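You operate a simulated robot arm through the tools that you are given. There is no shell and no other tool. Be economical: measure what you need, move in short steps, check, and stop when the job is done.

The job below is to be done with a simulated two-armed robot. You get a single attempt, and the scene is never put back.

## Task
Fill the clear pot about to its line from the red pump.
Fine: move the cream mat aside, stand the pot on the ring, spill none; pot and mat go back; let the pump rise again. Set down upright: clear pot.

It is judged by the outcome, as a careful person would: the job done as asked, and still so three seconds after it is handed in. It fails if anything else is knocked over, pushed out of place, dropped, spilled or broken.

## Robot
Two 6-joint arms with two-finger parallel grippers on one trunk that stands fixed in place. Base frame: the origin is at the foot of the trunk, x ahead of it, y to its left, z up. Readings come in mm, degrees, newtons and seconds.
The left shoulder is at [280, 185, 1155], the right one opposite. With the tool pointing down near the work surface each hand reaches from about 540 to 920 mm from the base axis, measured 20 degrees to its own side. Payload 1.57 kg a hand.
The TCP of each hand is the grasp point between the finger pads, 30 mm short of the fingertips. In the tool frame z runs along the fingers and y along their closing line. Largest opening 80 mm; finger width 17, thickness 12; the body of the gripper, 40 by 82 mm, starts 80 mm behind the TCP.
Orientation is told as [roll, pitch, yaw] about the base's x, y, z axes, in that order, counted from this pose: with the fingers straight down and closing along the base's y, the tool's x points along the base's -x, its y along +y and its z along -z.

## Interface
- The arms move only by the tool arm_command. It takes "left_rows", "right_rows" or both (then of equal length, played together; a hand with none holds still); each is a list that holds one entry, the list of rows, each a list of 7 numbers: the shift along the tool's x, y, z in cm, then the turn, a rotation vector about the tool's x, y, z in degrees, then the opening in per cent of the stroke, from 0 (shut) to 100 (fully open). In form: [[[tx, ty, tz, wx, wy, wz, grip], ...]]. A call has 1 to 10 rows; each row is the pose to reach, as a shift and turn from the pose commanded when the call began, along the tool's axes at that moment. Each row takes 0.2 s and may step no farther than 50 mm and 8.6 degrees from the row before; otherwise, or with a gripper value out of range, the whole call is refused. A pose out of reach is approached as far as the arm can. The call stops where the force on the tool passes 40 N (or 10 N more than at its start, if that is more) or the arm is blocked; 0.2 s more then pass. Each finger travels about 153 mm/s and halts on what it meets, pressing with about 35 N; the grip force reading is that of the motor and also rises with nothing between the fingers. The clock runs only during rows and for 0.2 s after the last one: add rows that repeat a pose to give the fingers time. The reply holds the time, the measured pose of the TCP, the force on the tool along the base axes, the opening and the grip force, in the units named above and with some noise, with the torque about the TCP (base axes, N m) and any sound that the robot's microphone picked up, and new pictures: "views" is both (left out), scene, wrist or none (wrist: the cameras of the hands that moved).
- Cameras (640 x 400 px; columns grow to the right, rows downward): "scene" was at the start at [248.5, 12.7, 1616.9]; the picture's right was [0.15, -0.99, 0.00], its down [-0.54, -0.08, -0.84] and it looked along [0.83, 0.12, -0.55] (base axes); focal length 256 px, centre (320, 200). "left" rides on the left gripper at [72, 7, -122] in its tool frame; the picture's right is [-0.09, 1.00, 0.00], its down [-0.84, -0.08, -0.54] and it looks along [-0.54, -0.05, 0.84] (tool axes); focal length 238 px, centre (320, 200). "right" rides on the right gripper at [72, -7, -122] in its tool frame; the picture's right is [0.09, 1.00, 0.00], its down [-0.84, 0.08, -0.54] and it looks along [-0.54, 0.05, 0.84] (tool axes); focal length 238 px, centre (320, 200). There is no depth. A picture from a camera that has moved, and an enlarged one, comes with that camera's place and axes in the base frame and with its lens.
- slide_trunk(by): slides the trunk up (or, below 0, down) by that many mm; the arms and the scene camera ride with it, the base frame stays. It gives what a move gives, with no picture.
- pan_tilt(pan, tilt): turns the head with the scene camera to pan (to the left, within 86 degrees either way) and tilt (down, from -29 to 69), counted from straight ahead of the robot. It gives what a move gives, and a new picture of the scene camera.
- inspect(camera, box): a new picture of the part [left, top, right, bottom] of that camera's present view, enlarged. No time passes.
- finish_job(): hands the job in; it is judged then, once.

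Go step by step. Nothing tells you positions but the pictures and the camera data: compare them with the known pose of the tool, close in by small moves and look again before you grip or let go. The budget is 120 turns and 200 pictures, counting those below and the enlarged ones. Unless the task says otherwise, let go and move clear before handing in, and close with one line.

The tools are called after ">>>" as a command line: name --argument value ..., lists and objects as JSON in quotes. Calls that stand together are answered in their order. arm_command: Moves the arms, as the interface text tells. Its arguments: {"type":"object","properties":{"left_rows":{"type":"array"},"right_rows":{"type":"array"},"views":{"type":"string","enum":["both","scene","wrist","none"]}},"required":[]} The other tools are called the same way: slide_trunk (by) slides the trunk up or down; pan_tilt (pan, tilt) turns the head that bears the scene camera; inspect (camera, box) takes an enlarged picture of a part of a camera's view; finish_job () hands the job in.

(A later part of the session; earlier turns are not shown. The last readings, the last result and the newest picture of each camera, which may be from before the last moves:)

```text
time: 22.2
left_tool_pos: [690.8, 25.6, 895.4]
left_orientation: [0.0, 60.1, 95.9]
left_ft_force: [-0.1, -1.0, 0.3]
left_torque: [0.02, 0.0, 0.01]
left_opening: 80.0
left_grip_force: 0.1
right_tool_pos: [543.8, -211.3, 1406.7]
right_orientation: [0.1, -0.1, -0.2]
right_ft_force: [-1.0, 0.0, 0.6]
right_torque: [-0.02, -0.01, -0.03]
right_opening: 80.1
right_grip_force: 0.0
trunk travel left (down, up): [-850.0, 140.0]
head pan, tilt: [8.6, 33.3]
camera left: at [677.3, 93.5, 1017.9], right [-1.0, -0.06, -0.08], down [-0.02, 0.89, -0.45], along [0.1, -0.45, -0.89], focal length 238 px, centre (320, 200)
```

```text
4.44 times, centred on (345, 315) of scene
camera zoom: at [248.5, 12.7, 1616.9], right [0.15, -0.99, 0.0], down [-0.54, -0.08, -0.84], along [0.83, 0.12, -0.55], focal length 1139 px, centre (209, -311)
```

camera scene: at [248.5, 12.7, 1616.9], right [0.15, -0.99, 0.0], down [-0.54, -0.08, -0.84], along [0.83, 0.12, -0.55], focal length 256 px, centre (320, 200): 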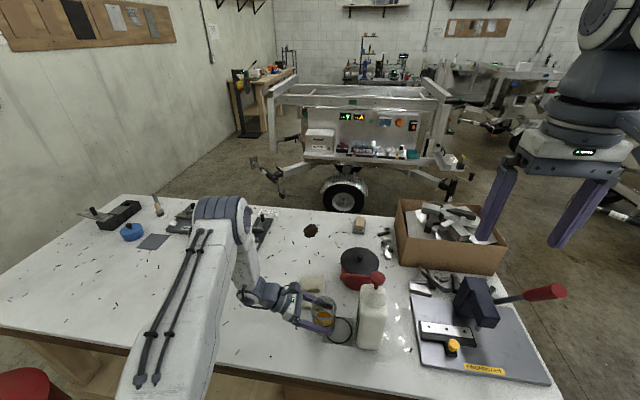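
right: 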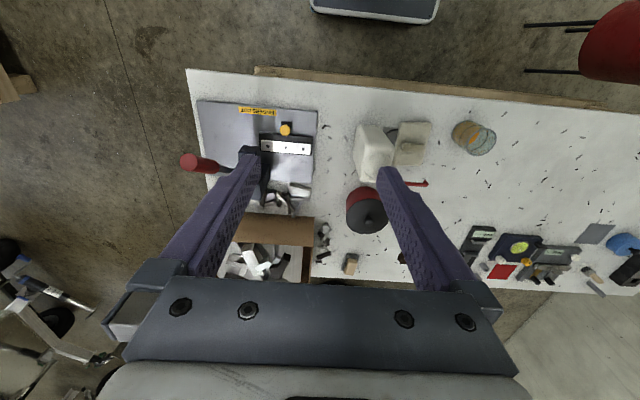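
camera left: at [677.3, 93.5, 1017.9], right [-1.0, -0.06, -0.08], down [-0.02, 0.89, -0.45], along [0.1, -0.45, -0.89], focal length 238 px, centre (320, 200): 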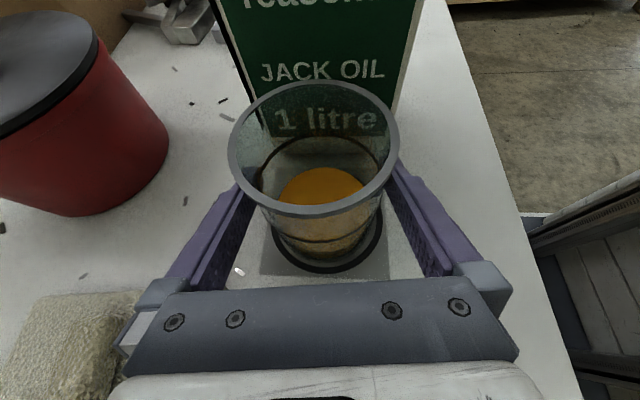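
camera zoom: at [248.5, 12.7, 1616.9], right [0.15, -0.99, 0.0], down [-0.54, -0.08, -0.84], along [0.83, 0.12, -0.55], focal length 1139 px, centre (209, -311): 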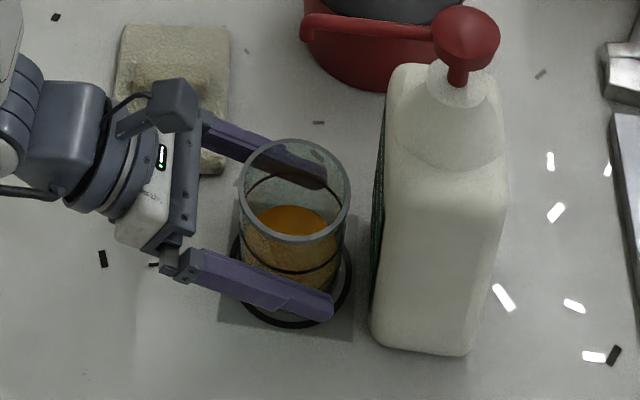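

>>> arm_command --left_rows '[[[-0.8, 0, -1.4, 0, 0, 0, 100], [-2, 0, -3.46, 0, 0, 0, 100], [-3.5, 0, -6.06, 0, 0, 0, 100], [-5, 0, -8.66, 0, 0, 0, 100]]]' --views "wrist"

>>> inspect --camera "scene" --box '[300, 250, 410, 360]'

```text
time: 23.2
left_tool_pos: [681.3, 124.3, 895.5]
left_orientation: [0.1, 60.0, 95.9]
left_ft_force: [0.7, 0.1, -0.1]
left_torque: [-0.03, 0.01, -0.02]
left_opening: 79.8
left_grip_force: 0.0
right_tool_pos: [543.2, -211.4, 1405.9]
right_orientation: [0.0, -0.1, 0.0]
right_ft_force: [0.3, 0.6, 1.0]
right_torque: [0.04, -0.01, -0.01]
right_opening: 79.8
right_grip_force: 0.1
trunk travel left (down, up): [-850.0, 140.0]
head pan, tilt: [8.6, 33.3]
camera left: at [668.8, 192.7, 1018.2], right [-1.0, -0.06, -0.08], down [-0.01, 0.89, -0.45], along [0.1, -0.45, -0.89], focal length 238 px, centre (320, 200)
```

left: 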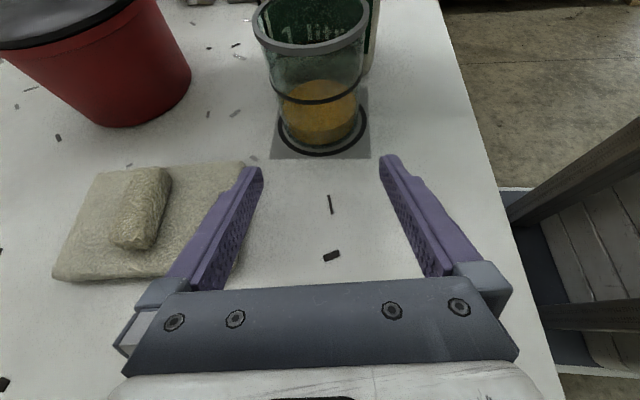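

```text
3.64 times, centred on (355, 305) of scene
camera zoom: at [248.5, 12.5, 1616.9], right [0.15, -0.99, 0.0], down [-0.54, -0.08, -0.84], along [0.83, 0.12, -0.55], focal length 932 px, centre (193, -182)
```

zoom: 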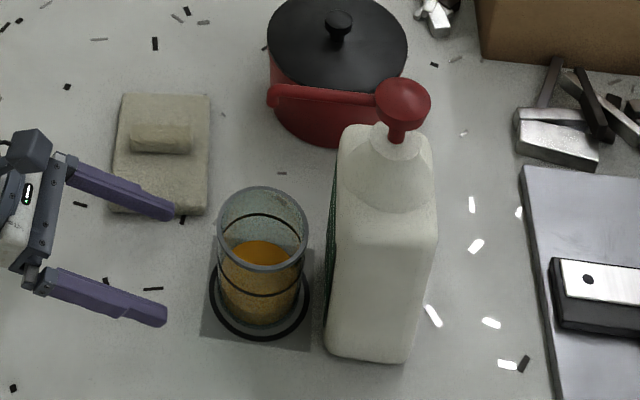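

The pot stands centred in the ring. Next I shut the right gripper and bring it above the pump head, near (691, -69).

>>> arm_command --right_rows '[[[-2.1, 2, 3, 0, 0, 0, 60], [-4.2, 4, 6, 0, 0, 0, 30], [-6.3, 6.1, 9, 0, 0, 0, 0], [-8.4, 8.1, 12, 0, 0, 0, 0], [-10.5, 10.1, 15, 0, 0, 0, 0], [-12.6, 12.2, 18, 0, 0, 0, 0], [-14.7, 14.2, 20.7, 0, 0, 0, 0], [-14.7, 14.2, 20.7, 0, 0, 0, 0]]]'

>>> inspect --camera "scene" --box '[300, 210, 440, 320]'

```text
time: 25.0
left_tool_pos: [682.9, 123.9, 895.6]
left_orientation: [0.0, 60.1, 96.0]
left_ft_force: [0.0, 0.5, 0.4]
left_torque: [0.0, 0.03, -0.03]
left_opening: 80.0
left_grip_force: 0.1
right_tool_pos: [693.4, -69.1, 1198.7]
right_orientation: [0.0, 0.0, 0.0]
right_ft_force: [0.2, -0.6, -0.3]
right_torque: [0.04, 0.05, 0.0]
right_opening: 0.1
right_grip_force: 21.2
trunk travel left (down, up): [-850.0, 140.0]
head pan, tilt: [8.6, 33.3]
camera scene: at [248.9, 12.9, 1616.9], right [0.15, -0.99, 0.0], down [-0.54, -0.08, -0.84], along [0.83, 0.12, -0.55], focal length 256 px, centre (320, 200)
camera right: at [622.2, -76.1, 1322.3], right [-0.09, 1.0, 0.0], down [0.84, 0.08, 0.54], along [0.54, 0.05, -0.84], focal length 238 px, centre (320, 200)
```

scene: 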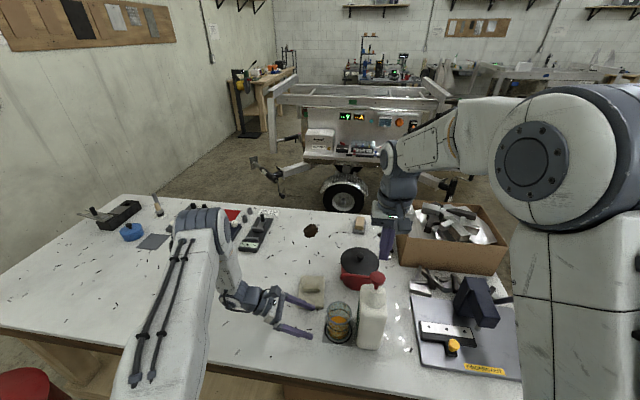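
right: 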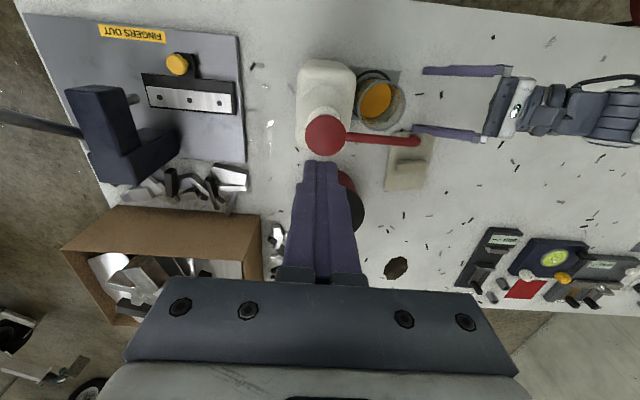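

```text
3.64 times, centred on (370, 265) of scene
camera zoom: at [248.9, 12.9, 1616.9], right [0.15, -0.99, 0.0], down [-0.54, -0.08, -0.84], along [0.83, 0.12, -0.55], focal length 932 px, centre (138, -36)
```

zoom: 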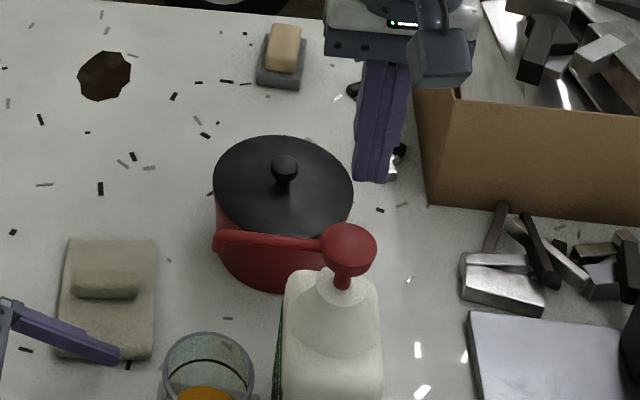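

>>> arm_command --right_rows '[[[0.15, 0.13, 2, 0, 0, 0, 0], [0.3, 0.26, 4.4, 0, 0, 0, 0]]]' --views "wrist"

>>> inspect --camera "scene" --box '[320, 230, 420, 310]'

>>> inspect --camera "left" --box '[240, 0, 400, 170]'

```text
time: 25.6
left_tool_pos: [682.9, 124.6, 896.2]
left_orientation: [0.0, 60.0, 95.9]
left_ft_force: [0.5, 0.4, 0.4]
left_torque: [-0.02, 0.0, 0.0]
left_opening: 79.8
left_grip_force: 0.1
right_tool_pos: [687.5, -67.9, 1155.5]
right_orientation: [0.1, 0.0, -0.1]
right_ft_force: [-0.4, -0.1, -0.2]
right_torque: [0.02, -0.02, 0.02]
right_opening: 0.0
right_grip_force: 21.3
trunk travel left (down, up): [-850.0, 140.0]
head pan, tilt: [8.6, 33.3]
camera right: at [617.0, -75.1, 1278.5], right [-0.09, 1.0, 0.0], down [0.84, 0.08, 0.54], along [0.54, 0.05, -0.84], focal length 238 px, centre (320, 200)
```

right: 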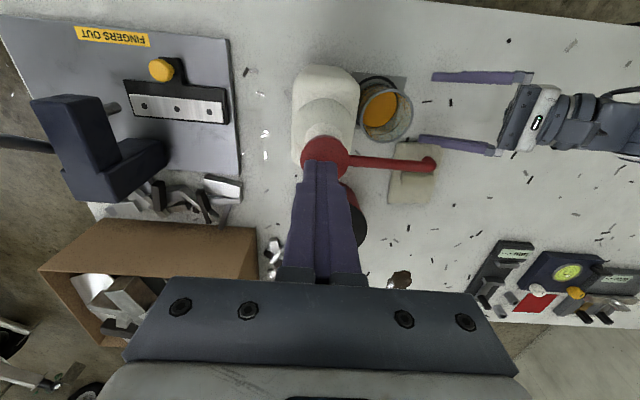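

```text
5.00 times, centred on (370, 270) of scene
camera zoom: at [248.5, 12.7, 1616.9], right [0.15, -0.99, 0.0], down [-0.54, -0.08, -0.84], along [0.83, 0.12, -0.55], focal length 1282 px, centre (70, -150)
```

zoom: 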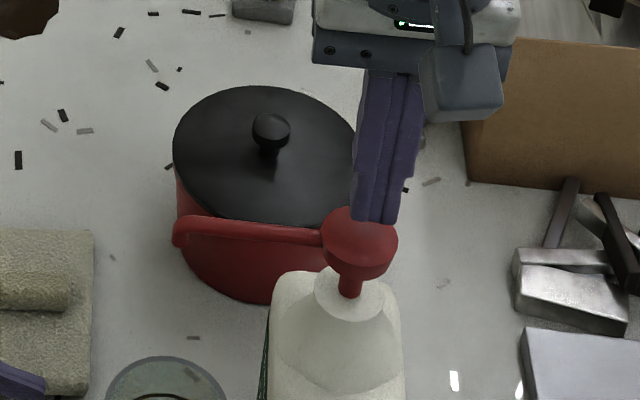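

```text
2.35 times, centred on (320, 85) of left
camera zoom: at [668.9, 192.7, 1018.3], right [-1.0, -0.06, -0.08], down [-0.02, 0.89, -0.45], along [0.1, -0.45, -0.89], focal length 561 px, centre (320, 471)
```

zoom: 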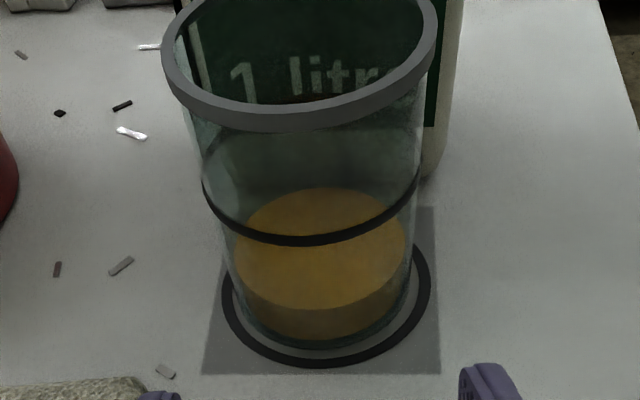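

The tips are just above the head. I shift a few mm onto its centre and press down slowly, watching the force.

>>> arm_command --right_rows '[[[-0.2, 0.34, 0, 0, 0, 0, 0], [-0.2, 0.34, 0.5, 0, 0, 0, 0], [-0.2, 0.34, 1.0, 0, 0, 0, 0], [-0.2, 0.34, 1.5, 0, 0, 0, 0], [-0.2, 0.34, 2.0, 0, 0, 0, 0]]]' --views "none"

>>> inspect --camera "scene" --box '[320, 230, 420, 310]'

>>> inspect --camera "left" --box '[240, 0, 400, 170]'

```text
time: 26.8
left_tool_pos: [682.7, 125.3, 895.4]
left_orientation: [-0.1, 59.9, 95.9]
left_ft_force: [0.8, -1.2, 0.5]
left_torque: [0.03, -0.02, 0.0]
left_opening: 79.9
left_grip_force: 0.1
right_tool_pos: [690.7, -63.4, 1135.3]
right_orientation: [0.0, -0.1, 0.0]
right_ft_force: [0.7, -1.1, 5.2]
right_torque: [0.0, -0.02, 0.03]
right_opening: 0.0
right_grip_force: 20.8
trunk travel left (down, up): [-850.0, 140.0]
head pan, tilt: [8.6, 33.3]
```

```text
5.00 times, centred on (370, 270) of scene
camera zoom: at [248.3, 12.7, 1617.1], right [0.15, -0.99, 0.0], down [-0.54, -0.08, -0.84], along [0.83, 0.12, -0.55], focal length 1282 px, centre (70, -150)
```

zoom: 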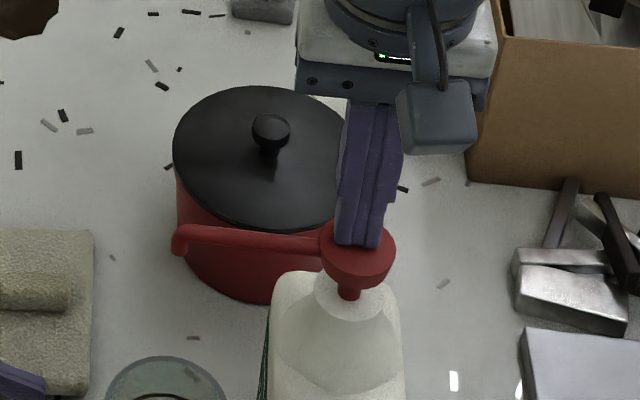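

```text
2.35 times, centred on (320, 85) of left
camera zoom: at [668.8, 192.6, 1018.5], right [-1.0, -0.06, -0.08], down [-0.02, 0.89, -0.45], along [0.1, -0.45, -0.89], focal length 561 px, centre (320, 471)
```

zoom: 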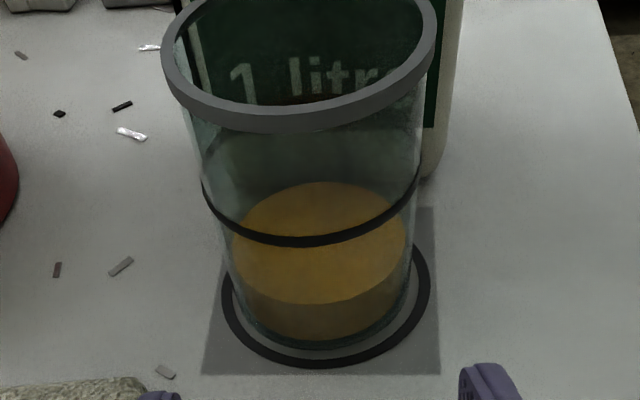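

The pump works: 5 N so far and the level has risen slightly. I press the rest of the stroke.

>>> arm_command --right_rows '[[[0, 0, 0.5, 0, 0, 0, 0], [0, 0, 1.0, 0, 0, 0, 0], [0, 0, 1.5, 0, 0, 0, 0], [0, 0, 2.0, 0, 0, 0, 0]]]' --views "none"

>>> inspect --camera "scene" --box '[320, 230, 420, 310]'

>>> inspect --camera "left" --box '[240, 0, 400, 170]'

```text
time: 27.8
left_tool_pos: [680.2, 124.4, 896.0]
left_orientation: [-0.2, 60.1, 95.8]
left_ft_force: [0.0, 0.5, -0.1]
left_torque: [0.01, -0.02, 0.01]
left_opening: 80.2
left_grip_force: 0.1
right_tool_pos: [690.2, -63.2, 1124.3]
right_orientation: [0.0, -0.5, 0.0]
right_ft_force: [-8.9, -4.1, 29.0]
right_torque: [-0.14, 0.34, -0.02]
right_opening: 0.2
right_grip_force: 21.3
trunk travel left (down, up): [-850.0, 140.0]
head pan, tilt: [8.6, 33.3]
stopped in row 4 (right hand): the force on the tool passed its limit at 45 N (the readings are from after the stop); the commanded pose is now the measured one
```

```text
5.00 times, centred on (370, 270) of scene
camera zoom: at [246.8, 12.6, 1617.4], right [0.15, -0.99, 0.0], down [-0.54, -0.08, -0.84], along [0.83, 0.12, -0.55], focal length 1282 px, centre (70, -150)
```

zoom: 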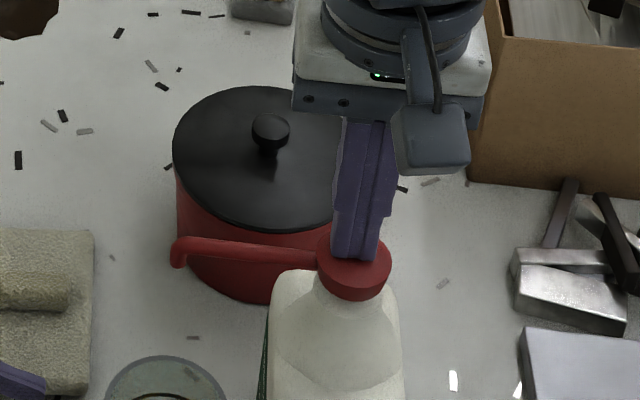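

```text
2.35 times, centred on (320, 85) of left
camera zoom: at [667.9, 192.4, 1019.2], right [-1.0, -0.06, -0.08], down [-0.01, 0.89, -0.45], along [0.1, -0.45, -0.89], focal length 561 px, centre (320, 471)
```

zoom: 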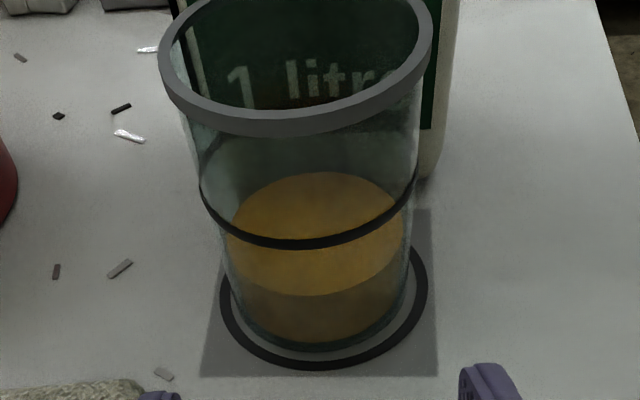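

One full stroke raises the level about 13 px, with about 50 px left to the line. I let the pump rise and press again.

>>> arm_command --right_rows '[[[0, 0, -1.2, 0, 0, 0, 0], [0, 0, -2.6, 0, 0, 0, 0], [0, 0, -2.6, 0, 0, 0, 0], [0, 0, -2.6, 0, 0, 0, 0], [0, 0, -2.0, 0, 0, 0, 0], [0, 0, -1.5, 0, 0, 0, 0], [0, 0, -1.0, 0, 0, 0, 0], [0, 0, -0.5, 0, 0, 0, 0], [0, 0, -0.15, 0, 0, 0, 0], [0, 0, -0.15, 0, 0, 0, 0]]]' --views "none"

>>> inspect --camera "left" --box '[240, 0, 400, 170]'

>>> inspect --camera "scene" --box '[300, 230, 420, 360]'

```text
time: 30.0
left_tool_pos: [681.4, 125.2, 896.1]
left_orientation: [-0.1, 60.0, 95.9]
left_ft_force: [-0.8, -0.5, 0.5]
left_torque: [0.0, -0.01, 0.0]
left_opening: 80.1
left_grip_force: 0.0
right_tool_pos: [692.5, -62.5, 1124.8]
right_orientation: [0.1, -0.5, 0.0]
right_ft_force: [-2.6, 4.0, 22.8]
right_torque: [0.08, 0.13, -0.01]
right_opening: 0.0
right_grip_force: 21.1
trunk travel left (down, up): [-850.0, 140.0]
head pan, tilt: [8.6, 33.3]
```

```text
2.35 times, centred on (320, 85) of left
camera zoom: at [668.2, 192.9, 1019.0], right [-0.99, -0.06, -0.08], down [-0.01, 0.89, -0.45], along [0.1, -0.45, -0.89], focal length 561 px, centre (320, 471)
```

zoom: 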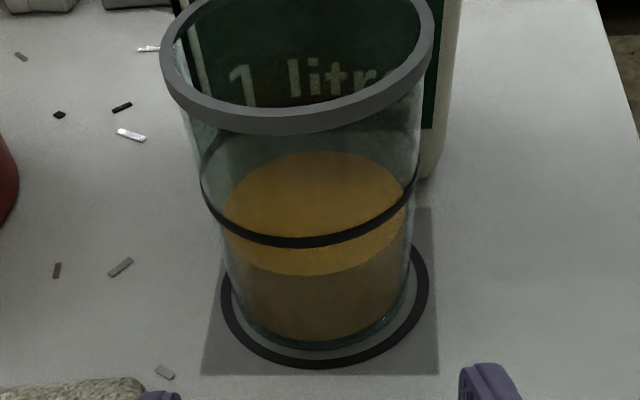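

```text
3.08 times, centred on (360, 295) of scene
camera zoom: at [247.3, 13.1, 1617.3], right [0.15, -0.99, 0.0], down [-0.54, -0.08, -0.84], along [0.83, 0.12, -0.55], focal length 789 px, centre (197, -92)
```

zoom: 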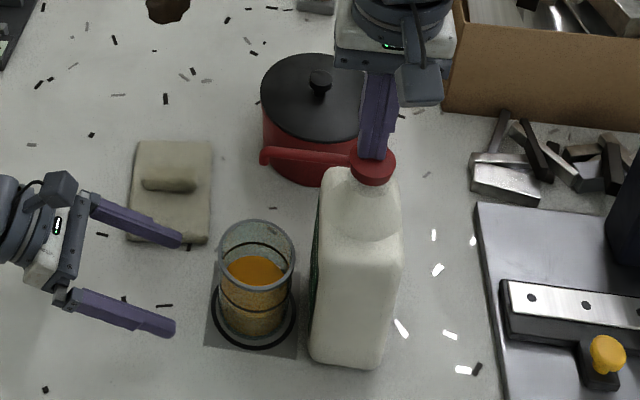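

>>> arm_command --right_rows '[[[0, 0, -1.2, 0, 0, 0, 0], [0, 0, -2.45, 0, 0, 0, 0], [0, 0, -2.45, 0, 0, 0, 0], [0, 0, -2.45, 0, 0, 0, 0], [0, 0, -1.85, 0, 0, 0, 0], [0, 0, -1.35, 0, 0, 0, 0], [0, 0, -0.85, 0, 0, 0, 0], [0, 0, -0.35, 0, 0, 0, 0], [0, 0, 0, 0, 0, 0, 0], [0, 0, 0, 0, 0, 0, 0]]]' --views "none"

>>> inspect --camera "left" --box '[240, 0, 400, 170]'

```text
time: 32.2
left_tool_pos: [681.3, 123.3, 896.3]
left_orientation: [-0.1, 60.0, 95.8]
left_ft_force: [-0.2, 0.3, 0.7]
left_torque: [-0.01, 0.0, 0.0]
left_opening: 80.0
left_grip_force: 0.1
right_tool_pos: [690.5, -63.3, 1124.1]
right_orientation: [0.2, -0.6, 0.0]
right_ft_force: [-1.6, -5.2, 29.4]
right_torque: [-0.19, 0.11, 0.01]
right_opening: 0.2
right_grip_force: 21.1
trunk travel left (down, up): [-850.0, 140.0]
head pan, tilt: [8.6, 33.3]
```

```text
2.35 times, centred on (320, 85) of left
camera zoom: at [668.1, 192.4, 1019.2], right [-0.99, -0.06, -0.08], down [-0.01, 0.89, -0.45], along [0.1, -0.45, -0.89], focal length 561 px, centre (320, 471)
```

zoom: 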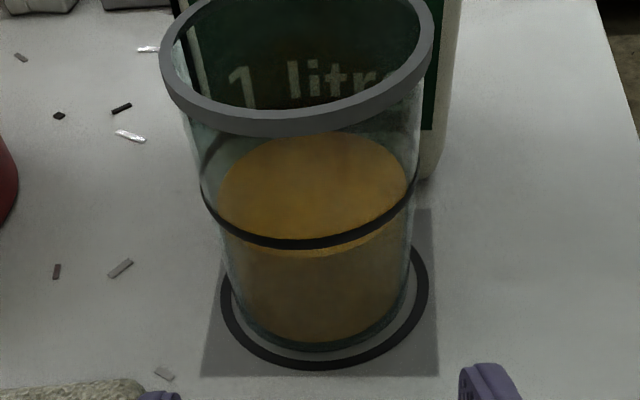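

The level is close now. I check it from both sides before the last stroke.

>>> inspect --camera "scene" --box '[325, 298, 365, 345]'

>>> inspect --camera "left" --box '[285, 30, 365, 110]'

```text
8.51 times, centred on (345, 322) of scene
camera zoom: at [247.2, 12.4, 1617.5], right [0.15, -0.99, 0.0], down [-0.54, -0.08, -0.84], along [0.83, 0.12, -0.55], focal length 2182 px, centre (107, -834)
```

zoom: 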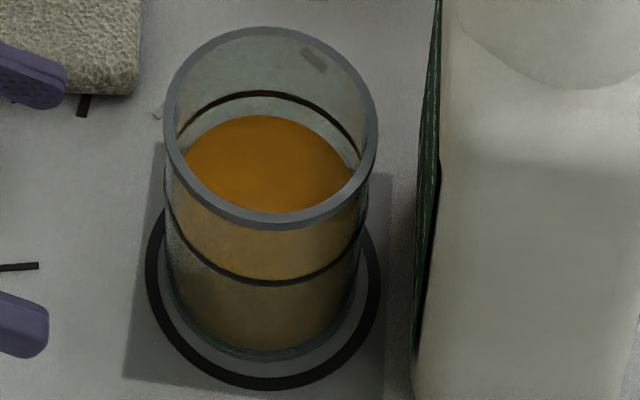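

```text
5.00 times, centred on (325, 70) of left
camera zoom: at [668.1, 192.4, 1019.2], right [-0.99, -0.06, -0.08], down [-0.01, 0.89, -0.45], along [0.1, -0.45, -0.89], focal length 1192 px, centre (295, 850)
```

zoom: 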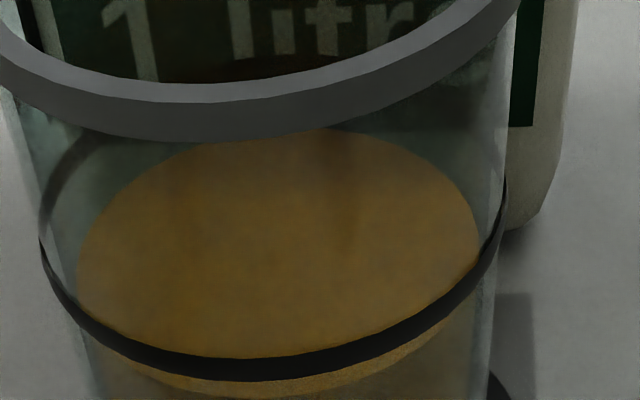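

By both views the surface is still about 5–8 mm under the line, and a stroke gives about 7 mm. One more full stroke should reach it.

>>> arm_command --right_rows '[[[0, 0, -1.2, 0, 0, 0, 0], [0, 0, -2.45, 0, 0, 0, 0], [0, 0, -2.45, 0, 0, 0, 0], [0, 0, -2.45, 0, 0, 0, 0], [0, 0, -1.85, 0, 0, 0, 0], [0, 0, -1.35, 0, 0, 0, 0], [0, 0, -0.85, 0, 0, 0, 0], [0, 0, -0.35, 0, 0, 0, 0], [0, 0, 0, 0, 0, 0, 0], [0, 0, 0, 0, 0, 0, 0]]]' --views "none"

>>> inspect --camera "scene" --box '[325, 298, 365, 345]'

>>> inspect --camera "left" --box '[240, 0, 400, 170]'

```text
time: 34.4
left_tool_pos: [680.2, 123.9, 895.5]
left_orientation: [-0.1, 60.0, 95.8]
left_ft_force: [0.2, -0.8, 0.4]
left_torque: [0.01, 0.01, 0.01]
left_opening: 79.9
left_grip_force: 0.0
right_tool_pos: [691.0, -62.0, 1125.9]
right_orientation: [0.1, -0.5, -0.1]
right_ft_force: [-6.8, -4.0, 27.1]
right_torque: [-0.09, 0.25, -0.03]
right_opening: 0.0
right_grip_force: 20.9
trunk travel left (down, up): [-850.0, 140.0]
head pan, tilt: [8.6, 33.3]
```

```text
8.51 times, centred on (345, 322) of scene
camera zoom: at [246.9, 12.5, 1617.5], right [0.15, -0.99, 0.0], down [-0.54, -0.08, -0.84], along [0.83, 0.12, -0.55], focal length 2182 px, centre (107, -834)
```

zoom: 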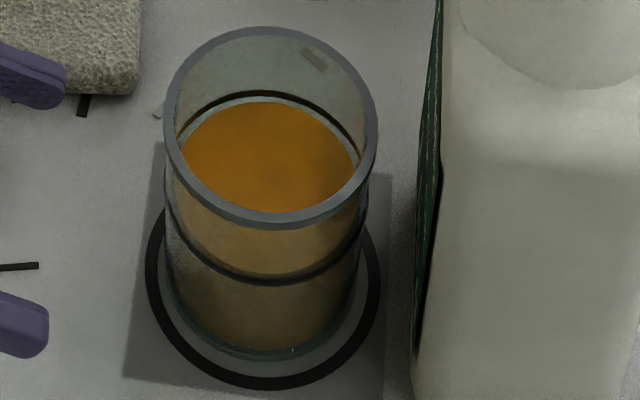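

```text
2.35 times, centred on (320, 85) of left
camera zoom: at [668.0, 192.4, 1019.3], right [-0.99, -0.06, -0.08], down [-0.01, 0.89, -0.45], along [0.1, -0.45, -0.89], focal length 561 px, centre (320, 471)
```

zoom: 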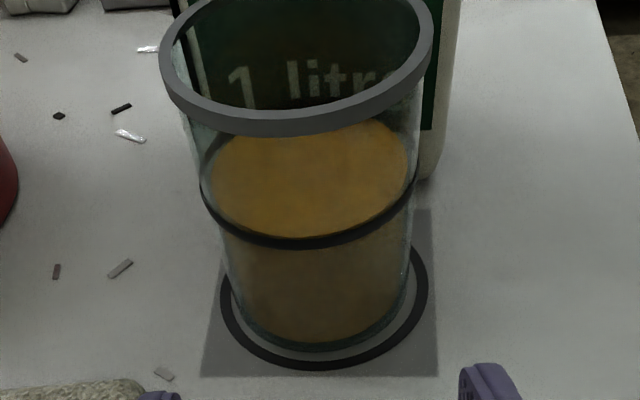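

The surface now sits evenly inside the line, front and back, so the fill is right. I raise the right hand clear so the pump can come up.

>>> arm_command --right_rows '[[[0, 0, -1, 0, 0, 0, 0], [0, 0, -2.2, 0, 0, 0, 0], [0, 0, -5, 0, 0, 0, 0], [0, 0, -9, 0, 0, 0, 0], [2, -3, -12, 0, 0, 0, 0], [5, -6, -14, 0, 0, 0, 0], [8, -9, -16, 0, 0, 0, 0], [11, -12, -18, 0, 0, 0, 0]]]' --views "scene"

>>> inspect --camera "scene" --box '[300, 230, 420, 360]'

>>> inspect --camera "left" --box '[240, 0, 400, 170]'

```text
time: 36.2
left_tool_pos: [682.2, 124.2, 894.6]
left_orientation: [0.0, 60.0, 96.1]
left_ft_force: [-0.2, 0.4, 0.3]
left_torque: [0.0, -0.01, 0.01]
left_opening: 80.2
left_grip_force: 0.0
right_tool_pos: [581.6, -180.1, 1302.5]
right_orientation: [0.1, -0.3, 0.0]
right_ft_force: [-0.2, 0.7, 0.5]
right_torque: [-0.04, 0.02, -0.02]
right_opening: 0.0
right_grip_force: 21.2
trunk travel left (down, up): [-850.0, 140.0]
head pan, tilt: [8.6, 33.3]
camera scene: at [248.7, 12.8, 1616.9], right [0.15, -0.99, 0.0], down [-0.54, -0.08, -0.84], along [0.83, 0.12, -0.55], focal length 256 px, centre (320, 200)
```

scene: 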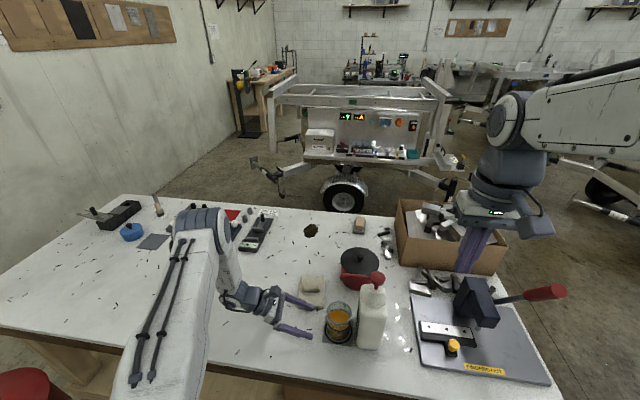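

```text
3.08 times, centred on (360, 295) of scene
camera zoom: at [248.7, 12.8, 1616.9], right [0.15, -0.99, 0.0], down [-0.54, -0.08, -0.84], along [0.83, 0.12, -0.55], focal length 789 px, centre (197, -92)
```

zoom: 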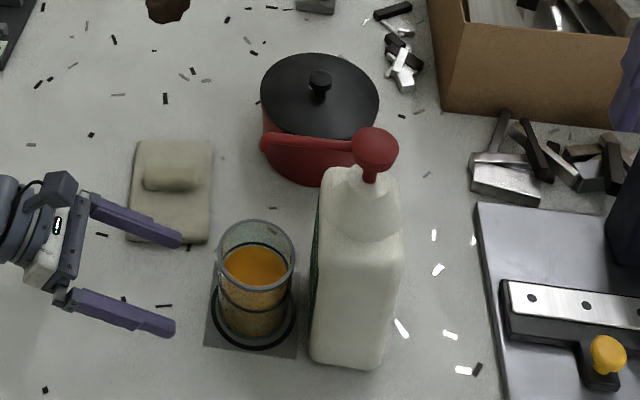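

```text
2.35 times, centred on (320, 85) of left
camera zoom: at [669.0, 192.8, 1018.2], right [-1.0, -0.06, -0.08], down [-0.02, 0.89, -0.45], along [0.1, -0.45, -0.89], focal length 561 px, centre (320, 471)
```

zoom: 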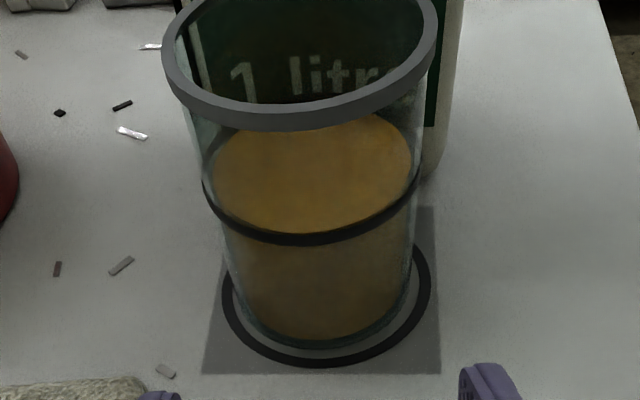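

The pump is back up and the bottle is where it was. I go back in along the same line to take the pot.

>>> arm_command --left_rows '[[[1.5, 0, 2.6, 0, 0, 0, 100], [3, 0, 5.2, 0, 0, 0, 100], [4, 0, 6.93, 0, 0, 0, 100], [4.7, 0, 8.14, 0, 0, 0, 100], [5, 0, 8.66, 0, 0, 0, 100], [5, 0, 8.66, 0, 0, 0, 94], [5, 0, 8.66, 0, 0, 0, 88], [5, 0, 8.66, 0, 0, 0, 82], [5, 0, 8.66, 0, 0, 0, 76], [5, 0, 8.66, 0, 0, 0, 72]]]' --views "wrist"

>>> inspect --camera "scene" --box '[300, 270, 390, 360]'

```text
time: 38.4
left_tool_pos: [693.4, 23.4, 894.1]
left_orientation: [0.0, 60.0, 96.0]
left_ft_force: [0.2, 0.1, -0.1]
left_torque: [-0.05, 0.03, 0.03]
left_opening: 68.4
left_grip_force: 34.3
right_tool_pos: [581.4, -181.0, 1303.3]
right_orientation: [0.1, -0.4, 0.0]
right_ft_force: [0.1, -0.6, -0.3]
right_torque: [0.0, 0.0, -0.01]
right_opening: 0.1
right_grip_force: 21.1
trunk travel left (down, up): [-850.0, 140.0]
head pan, tilt: [8.6, 33.3]
camera left: at [679.8, 91.8, 1018.3], right [-1.0, -0.06, -0.08], down [-0.02, 0.89, -0.45], along [0.1, -0.45, -0.89], focal length 238 px, centre (320, 200)
```

left: 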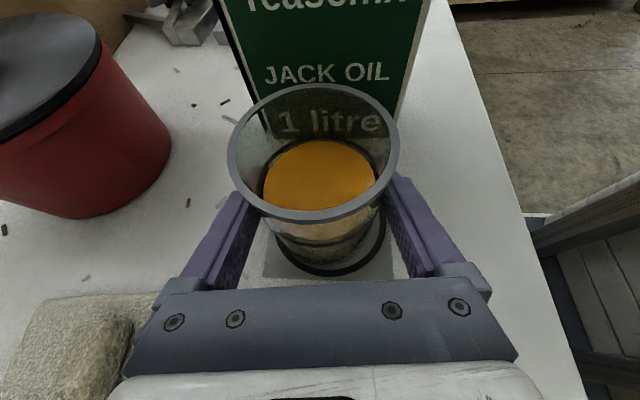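

```text
4.44 times, centred on (345, 315) of scene
camera zoom: at [248.5, 12.6, 1616.9], right [0.15, -0.99, 0.0], down [-0.54, -0.08, -0.84], along [0.83, 0.12, -0.55], focal length 1139 px, centre (209, -311)
```

zoom: 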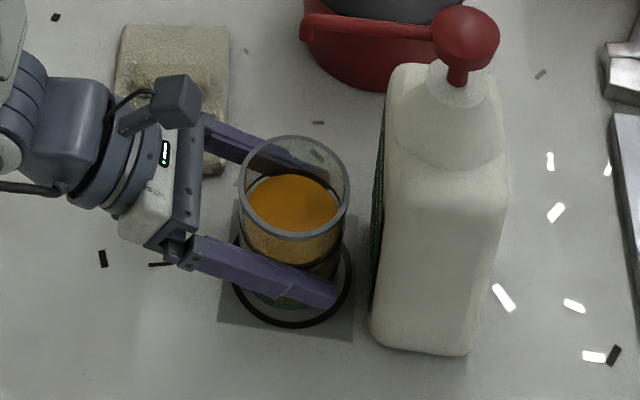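

The pot is gripped. I lift it and carry it slowly back toward its original spot.

>>> arm_command --left_rows '[[[0.4, 0, -0.23, 0, 0, 0, 72], [1.2, 0, -0.7, 0, 0, 0, 72], [2.17, 0, -1.25, 0, 0, 0, 72], [1.89, 0.09, -1.75, 0, 0, 0, 72], [1.32, 0.26, -2.74, 0, 0, 0, 72], [0.56, 0.49, -4.06, 0, 0, 0, 72], [-0.38, 0.78, -5.7, 0, 0, 0, 72], [-1.42, 1.1, -7.52, 0, 0, 0, 72], [-2.5, 1.43, -9.4, 0, 0, 0, 72], [-3.5, 1.74, -11.15, 0, 0, 0, 72]]]' --views "wrist"

```text
time: 40.6
left_tool_pos: [662.6, 135.8, 919.5]
left_orientation: [0.1, 60.0, 95.8]
left_ft_force: [0.3, 0.1, -1.9]
left_torque: [-0.01, 0.01, 0.0]
left_opening: 68.4
left_grip_force: 35.0
right_tool_pos: [581.7, -180.7, 1302.0]
right_orientation: [0.1, -0.3, -0.1]
right_ft_force: [-0.2, 0.7, 0.0]
right_torque: [-0.02, 0.03, 0.04]
right_opening: 0.3
right_grip_force: 21.0
trunk travel left (down, up): [-850.0, 140.0]
head pan, tilt: [8.6, 33.3]
camera left: at [649.9, 205.5, 1042.4], right [-1.0, -0.06, -0.08], down [-0.01, 0.89, -0.45], along [0.1, -0.45, -0.89], focal length 238 px, centre (320, 200)
```

left: 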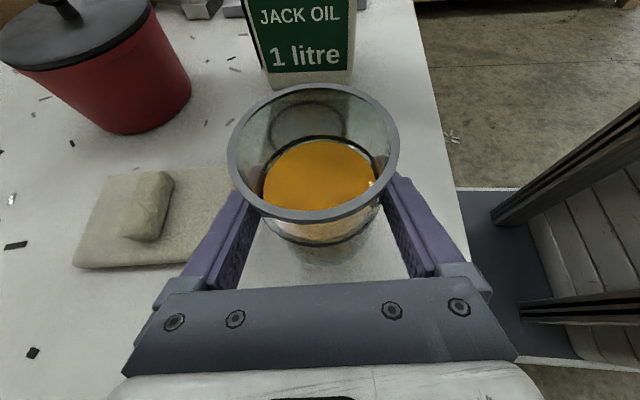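

>>> arm_command --left_rows '[[[-1.0, 0.31, -1.75, 0, 0, 0, 72], [-2.0, 0.61, -3.5, 0, 0, 0, 72], [-2.9, 0.89, -5.05, 0, 0, 0, 72], [-3.5, 1.07, -6.1, 0, 0, 0, 72], [-3.79, 1.16, -6.6, 0, 0, 0, 72], [-3.79, 1.16, -6.6, 0, 0, 0, 72], [-4.6, 1.16, -6.13, 0, 0, 0, 72], [-5.2, 1.16, -5.79, 0, 0, 0, 72]]]' --views "none"

>>> inspect --camera "scene" --box '[220, 280, 310, 360]'

```text
time: 42.4
left_tool_pos: [646.0, 209.7, 903.9]
left_orientation: [-0.1, 59.9, 95.8]
left_ft_force: [-0.3, -0.2, -1.1]
left_torque: [-0.02, 0.0, -0.01]
left_opening: 68.6
left_grip_force: 34.6
right_tool_pos: [582.0, -180.5, 1302.4]
right_orientation: [0.1, -0.4, 0.0]
right_ft_force: [-1.0, 0.9, -0.1]
right_torque: [0.02, 0.0, -0.02]
right_opening: 0.0
right_grip_force: 20.8
trunk travel left (down, up): [-850.0, 140.0]
head pan, tilt: [8.6, 33.3]
```

```text
5.00 times, centred on (265, 320) of scene
camera zoom: at [248.6, 12.7, 1616.9], right [0.15, -0.99, 0.0], down [-0.54, -0.08, -0.84], along [0.83, 0.12, -0.55], focal length 1282 px, centre (595, -400)
```

zoom: 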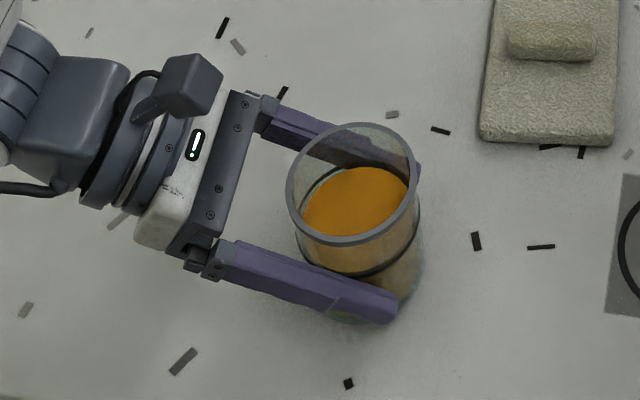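

It is slightly far in x, by about 3 mm. I correct that and set the pot down.

>>> arm_command --left_rows '[[[0, 0.3, 0, 0, 0, 0, 72], [-0.4, 0.3, 0.23, 0, 0, 0, 72], [-0.7, 0.3, 0.4, 0, 0, 0, 72], [-0.82, 0.3, 0.48, 0, 0, 0, 72], [-0.82, 0.3, 0.48, 0, 0, 0, 72]]]' --views "none"

>>> inspect --camera "scene" --box '[220, 280, 310, 360]'

```text
time: 43.6
left_tool_pos: [641.4, 211.4, 895.2]
left_orientation: [-0.1, 59.9, 96.0]
left_ft_force: [-0.1, 0.1, 2.0]
left_torque: [0.07, 0.14, -0.02]
left_opening: 68.2
left_grip_force: 34.6
right_tool_pos: [581.6, -180.6, 1303.1]
right_orientation: [0.0, -0.3, 0.0]
right_ft_force: [0.2, 0.2, 0.6]
right_torque: [0.01, -0.02, 0.0]
right_opening: 0.0
right_grip_force: 21.2
trunk travel left (down, up): [-850.0, 140.0]
head pan, tilt: [8.6, 33.3]
```

```text
5.00 times, centred on (265, 320) of scene
camera zoom: at [248.4, 12.7, 1617.0], right [0.15, -0.99, 0.0], down [-0.54, -0.08, -0.84], along [0.83, 0.12, -0.55], focal length 1282 px, centre (595, -400)
```

zoom: 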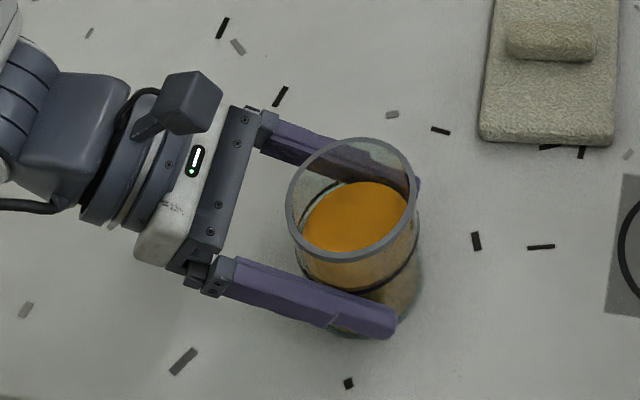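

The pot is back where it started and resting on the table. I open and draw back.

>>> arm_command --left_rows '[[[0, 0, 0, 0, 0, 0, 78], [0, 0, 0, 0, 0, 0, 86], [0, 0, 0, 0, 0, 0, 94], [0, 0, 0, 0, 0, 0, 100], [0, 0, 0, 0, 0, 0, 100], [-0.8, 0, -1.4, 0, 0, 0, 100], [-2, 0, -3.46, 0, 0, 0, 100], [-3.5, 0, -6.06, 0, 0, 0, 100], [-5, 0, -8.66, 0, 0, 0, 100]]]' --views "wrist"

>>> inspect --camera "scene" --box '[220, 280, 310, 360]'

```text
time: 45.6
left_tool_pos: [629.4, 311.0, 892.9]
left_orientation: [0.0, 60.0, 95.9]
left_ft_force: [-0.7, -0.7, 0.4]
left_torque: [0.0, 0.02, -0.01]
left_opening: 79.9
left_grip_force: 0.2
right_tool_pos: [581.2, -181.5, 1303.0]
right_orientation: [0.1, -0.3, 0.0]
right_ft_force: [1.1, 0.2, -0.2]
right_torque: [0.0, 0.0, 0.0]
right_opening: 0.2
right_grip_force: 21.7
trunk travel left (down, up): [-850.0, 140.0]
head pan, tilt: [8.6, 33.3]
camera left: at [616.4, 379.9, 1016.6], right [-1.0, -0.06, -0.08], down [-0.01, 0.89, -0.45], along [0.1, -0.45, -0.89], focal length 238 px, centre (320, 200)
```

left: 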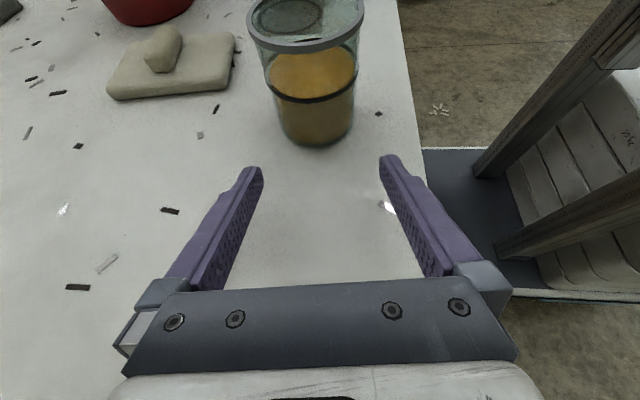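

```text
5.00 times, centred on (265, 320) of scene
camera zoom: at [248.6, 12.6, 1616.9], right [0.15, -0.99, 0.0], down [-0.54, -0.08, -0.84], along [0.83, 0.12, -0.55], focal length 1282 px, centre (595, -400)
```

zoom: 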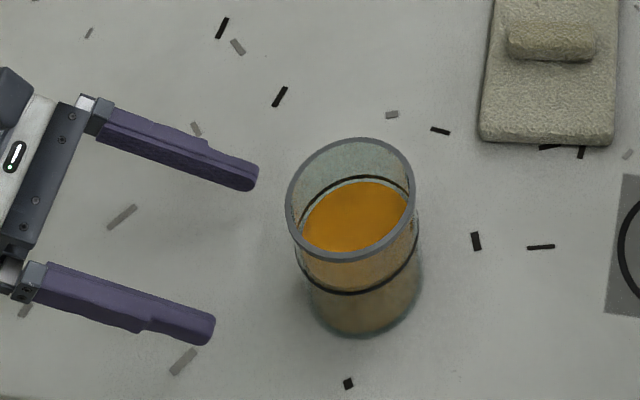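

The pot is set, level and in place. I rise over it and go back to the mat, tilting back to 35°.

>>> arm_command --left_rows '[[[4.0, 0, -2.3, 0, 0, 0, 100], [8.1, 0, -4.7, 0, 0, 0, 100], [12.1, 0, -7.0, 0, 0, 0, 100], [12.7, -2.7, -3.7, 0, -4, 0, 100], [13.2, -5.3, -0.4, 0, -8, 0, 100], [13.8, -8.0, 2.9, 0, -12, 0, 100], [14.4, -10.7, 6.2, 0, -17, 0, 100], [14.9, -13.3, 9.5, 0, -21, 0, 100], [15.5, -16, 12.8, 0, -25, 0, 100]]]' --views "wrist"

```text
time: 47.6
left_tool_pos: [809.4, 140.8, 962.7]
left_orientation: [0.1, 35.0, 96.0]
left_ft_force: [0.0, 0.4, 1.0]
left_torque: [0.01, -0.04, 0.03]
left_opening: 79.8
left_grip_force: 0.1
right_tool_pos: [581.4, -180.5, 1302.3]
right_orientation: [0.1, -0.3, -0.1]
right_ft_force: [-1.1, 0.1, 0.4]
right_torque: [0.0, -0.03, -0.02]
right_opening: 0.0
right_grip_force: 21.3
trunk travel left (down, up): [-850.0, 140.0]
head pan, tilt: [8.6, 33.3]
camera left: at [802.2, 150.6, 1103.7], right [-1.0, -0.03, -0.05], down [-0.03, 1.0, -0.03], along [0.05, -0.03, -1.0], focal length 238 px, centre (320, 200)
```

left: 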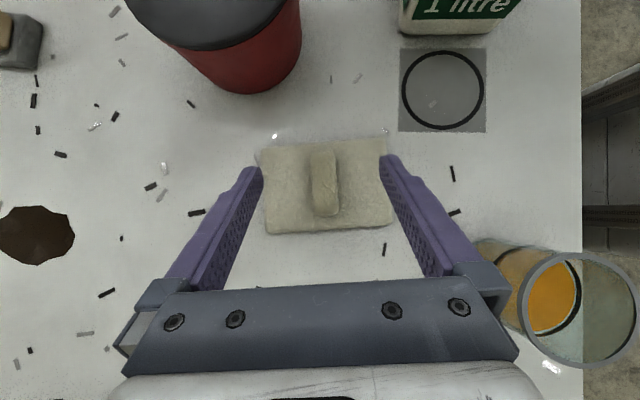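

>>> arm_command --left_rows '[[[-1.2, 0.2, 1.7, 0, 0, 0, 100], [-2.3, 0.2, 3.3, 0, 0, 0, 100], [-3.0, 0.2, 4.3, 0, 0, 0, 100], [-3.42, 0.2, 4.88, 0, 0, 0, 100], [-3.42, 0.2, 4.88, 0, 0, 0, 100]]]' --views "wrist"

```text
time: 48.8
left_tool_pos: [807.7, 138.1, 904.8]
left_orientation: [-0.1, 35.1, 95.9]
left_ft_force: [0.5, 0.8, -0.4]
left_torque: [-0.01, 0.02, 0.01]
left_opening: 79.9
left_grip_force: 0.2
right_tool_pos: [581.1, -179.8, 1302.6]
right_orientation: [0.2, -0.3, 0.0]
right_ft_force: [-0.5, -0.4, 0.7]
right_torque: [0.01, 0.03, -0.03]
right_opening: 0.0
right_grip_force: 21.7
trunk travel left (down, up): [-850.0, 140.0]
head pan, tilt: [8.6, 33.3]
camera left: at [800.2, 149.6, 1045.5], right [-1.0, -0.03, -0.05], down [-0.03, 1.0, -0.04], along [0.05, -0.03, -1.0], focal length 238 px, centre (320, 200)
```

left: 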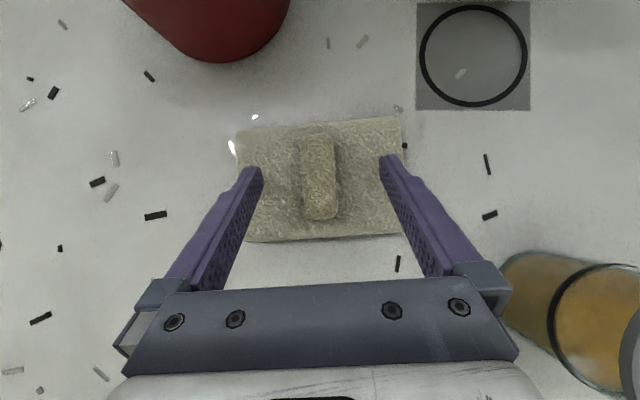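

>>> arm_command --left_rows '[[[0, 0, 0, 0, 0, 0, 50], [0, 0, 0, 0, 0, 0, 20], [0, 0, 0, 0, 0, 0, 10], [0, 0, 0, 0, 0, 0, 10], [1, 0, -1.4, 0, 0, 0, 10], [2, 0, -2.87, 0, 0, 0, 10], [3, 3.1, -2.2, 0, 0, 0, 10], [3.9, 6.3, -1.5, 0, 0, 0, 10], [4.9, 9.4, -0.8, 0, 0, 0, 10], [5.81, 12.5, -0.08, 0, 0, 0, 10]]]'

>>> inspect --camera "scene" --box '[240, 230, 420, 360]'

```text
time: 51.0
left_tool_pos: [689.0, 78.1, 938.1]
left_orientation: [0.0, 35.0, 95.9]
left_ft_force: [0.3, -0.4, -0.6]
left_torque: [-0.03, 0.0, 0.02]
left_opening: 22.9
left_grip_force: 34.7
right_tool_pos: [582.3, -180.4, 1301.8]
right_orientation: [0.1, -0.3, 0.1]
right_ft_force: [-0.7, 0.2, -0.2]
right_torque: [0.04, 0.0, 0.02]
right_opening: 0.1
right_grip_force: 21.0
trunk travel left (down, up): [-850.0, 140.0]
head pan, tilt: [8.6, 33.3]
camera scene: at [248.6, 12.7, 1616.9], right [0.15, -0.99, 0.0], down [-0.54, -0.08, -0.84], along [0.83, 0.12, -0.55], focal length 256 px, centre (320, 200)
camera left: at [681.7, 89.3, 1079.0], right [-1.0, -0.03, -0.05], down [-0.03, 1.0, -0.04], along [0.05, -0.03, -1.0], focal length 238 px, centre (320, 200)
```

scene: 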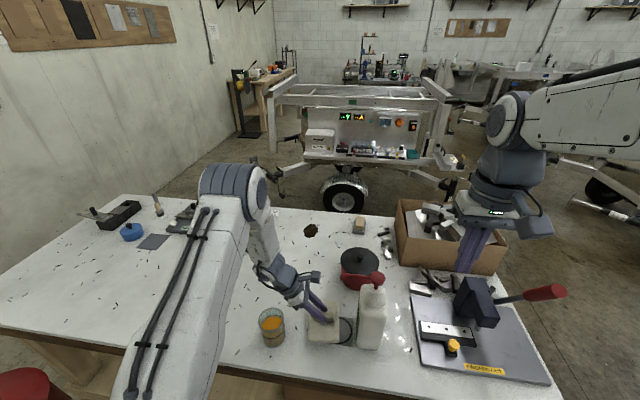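
left: 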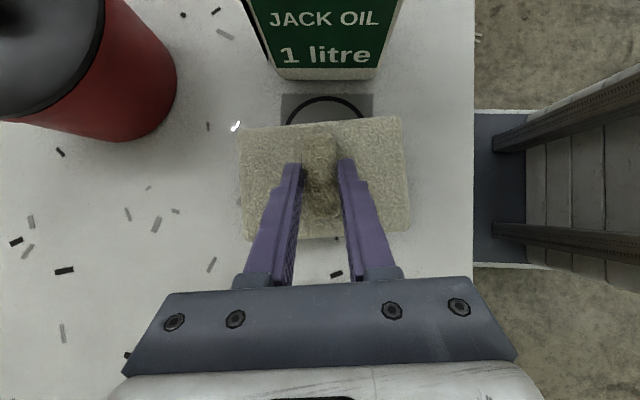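

```text
3.08 times, centred on (330, 295) of scene
camera zoom: at [248.6, 12.7, 1616.9], right [0.15, -0.99, 0.0], down [-0.54, -0.08, -0.84], along [0.83, 0.12, -0.55], focal length 789 px, centre (289, -92)
```

zoom: 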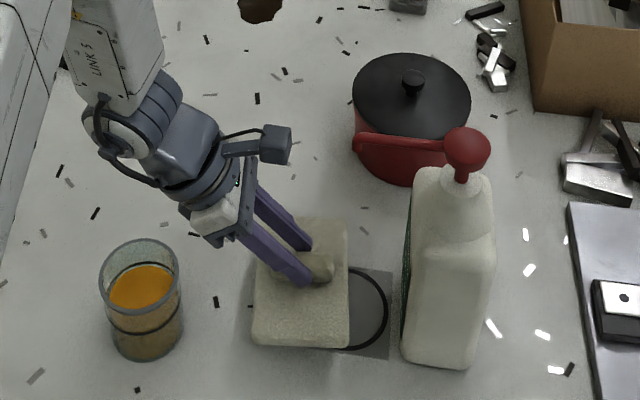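

>>> arm_command --left_rows '[[[-1, 0, 1.3, 0, 0, 0, 10], [-1.8, 0, 2.4, 0, 0, 0, 10], [-1.9, 0, 2.5, 0, 0, 0, 10]]]' --views "none"

>>> inspect --camera "scene" --box '[240, 230, 420, 360]'

>>> inspect --camera "left" --box '[0, 0, 640, 400]'

```text
time: 51.8
left_tool_pos: [689.4, 80.2, 907.1]
left_orientation: [0.1, 34.9, 96.0]
left_ft_force: [0.0, -0.1, -0.2]
left_torque: [0.0, -0.01, -0.01]
left_opening: 22.8
left_grip_force: 35.2
right_tool_pos: [581.8, -180.8, 1303.7]
right_orientation: [0.1, -0.2, 0.0]
right_ft_force: [0.4, -0.8, 0.6]
right_torque: [-0.01, 0.02, 0.01]
right_opening: 0.0
right_grip_force: 21.3
trunk travel left (down, up): [-850.0, 140.0]
head pan, tilt: [8.6, 33.3]
```

```text
3.08 times, centred on (330, 295) of scene
camera zoom: at [248.6, 12.6, 1616.9], right [0.15, -0.99, 0.0], down [-0.54, -0.08, -0.84], along [0.83, 0.12, -0.55], focal length 789 px, centre (289, -92)
```

zoom: 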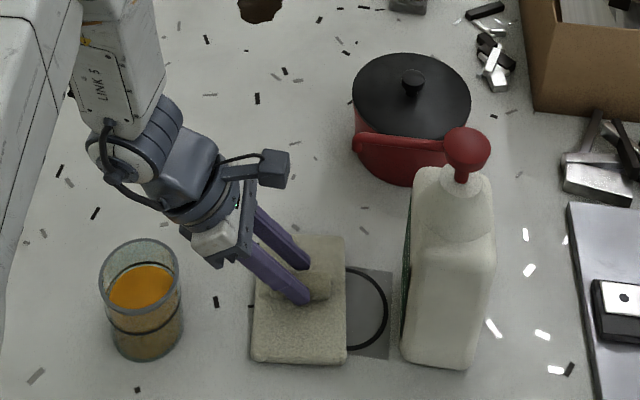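

```text
1.00 times, centred on (320, 200) of left (not enlarged: the box is as wide or as high as the picture)
camera zoom: at [681.4, 90.7, 1048.5], right [-1.0, -0.03, -0.05], down [-0.03, 1.0, -0.04], along [0.05, -0.03, -1.0], focal length 238 px, centre (320, 200)
```

zoom: 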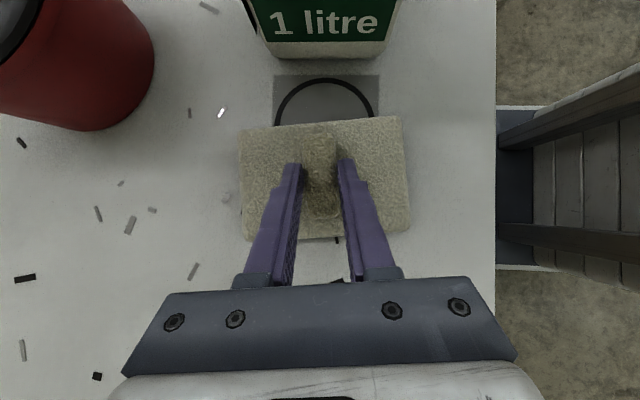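

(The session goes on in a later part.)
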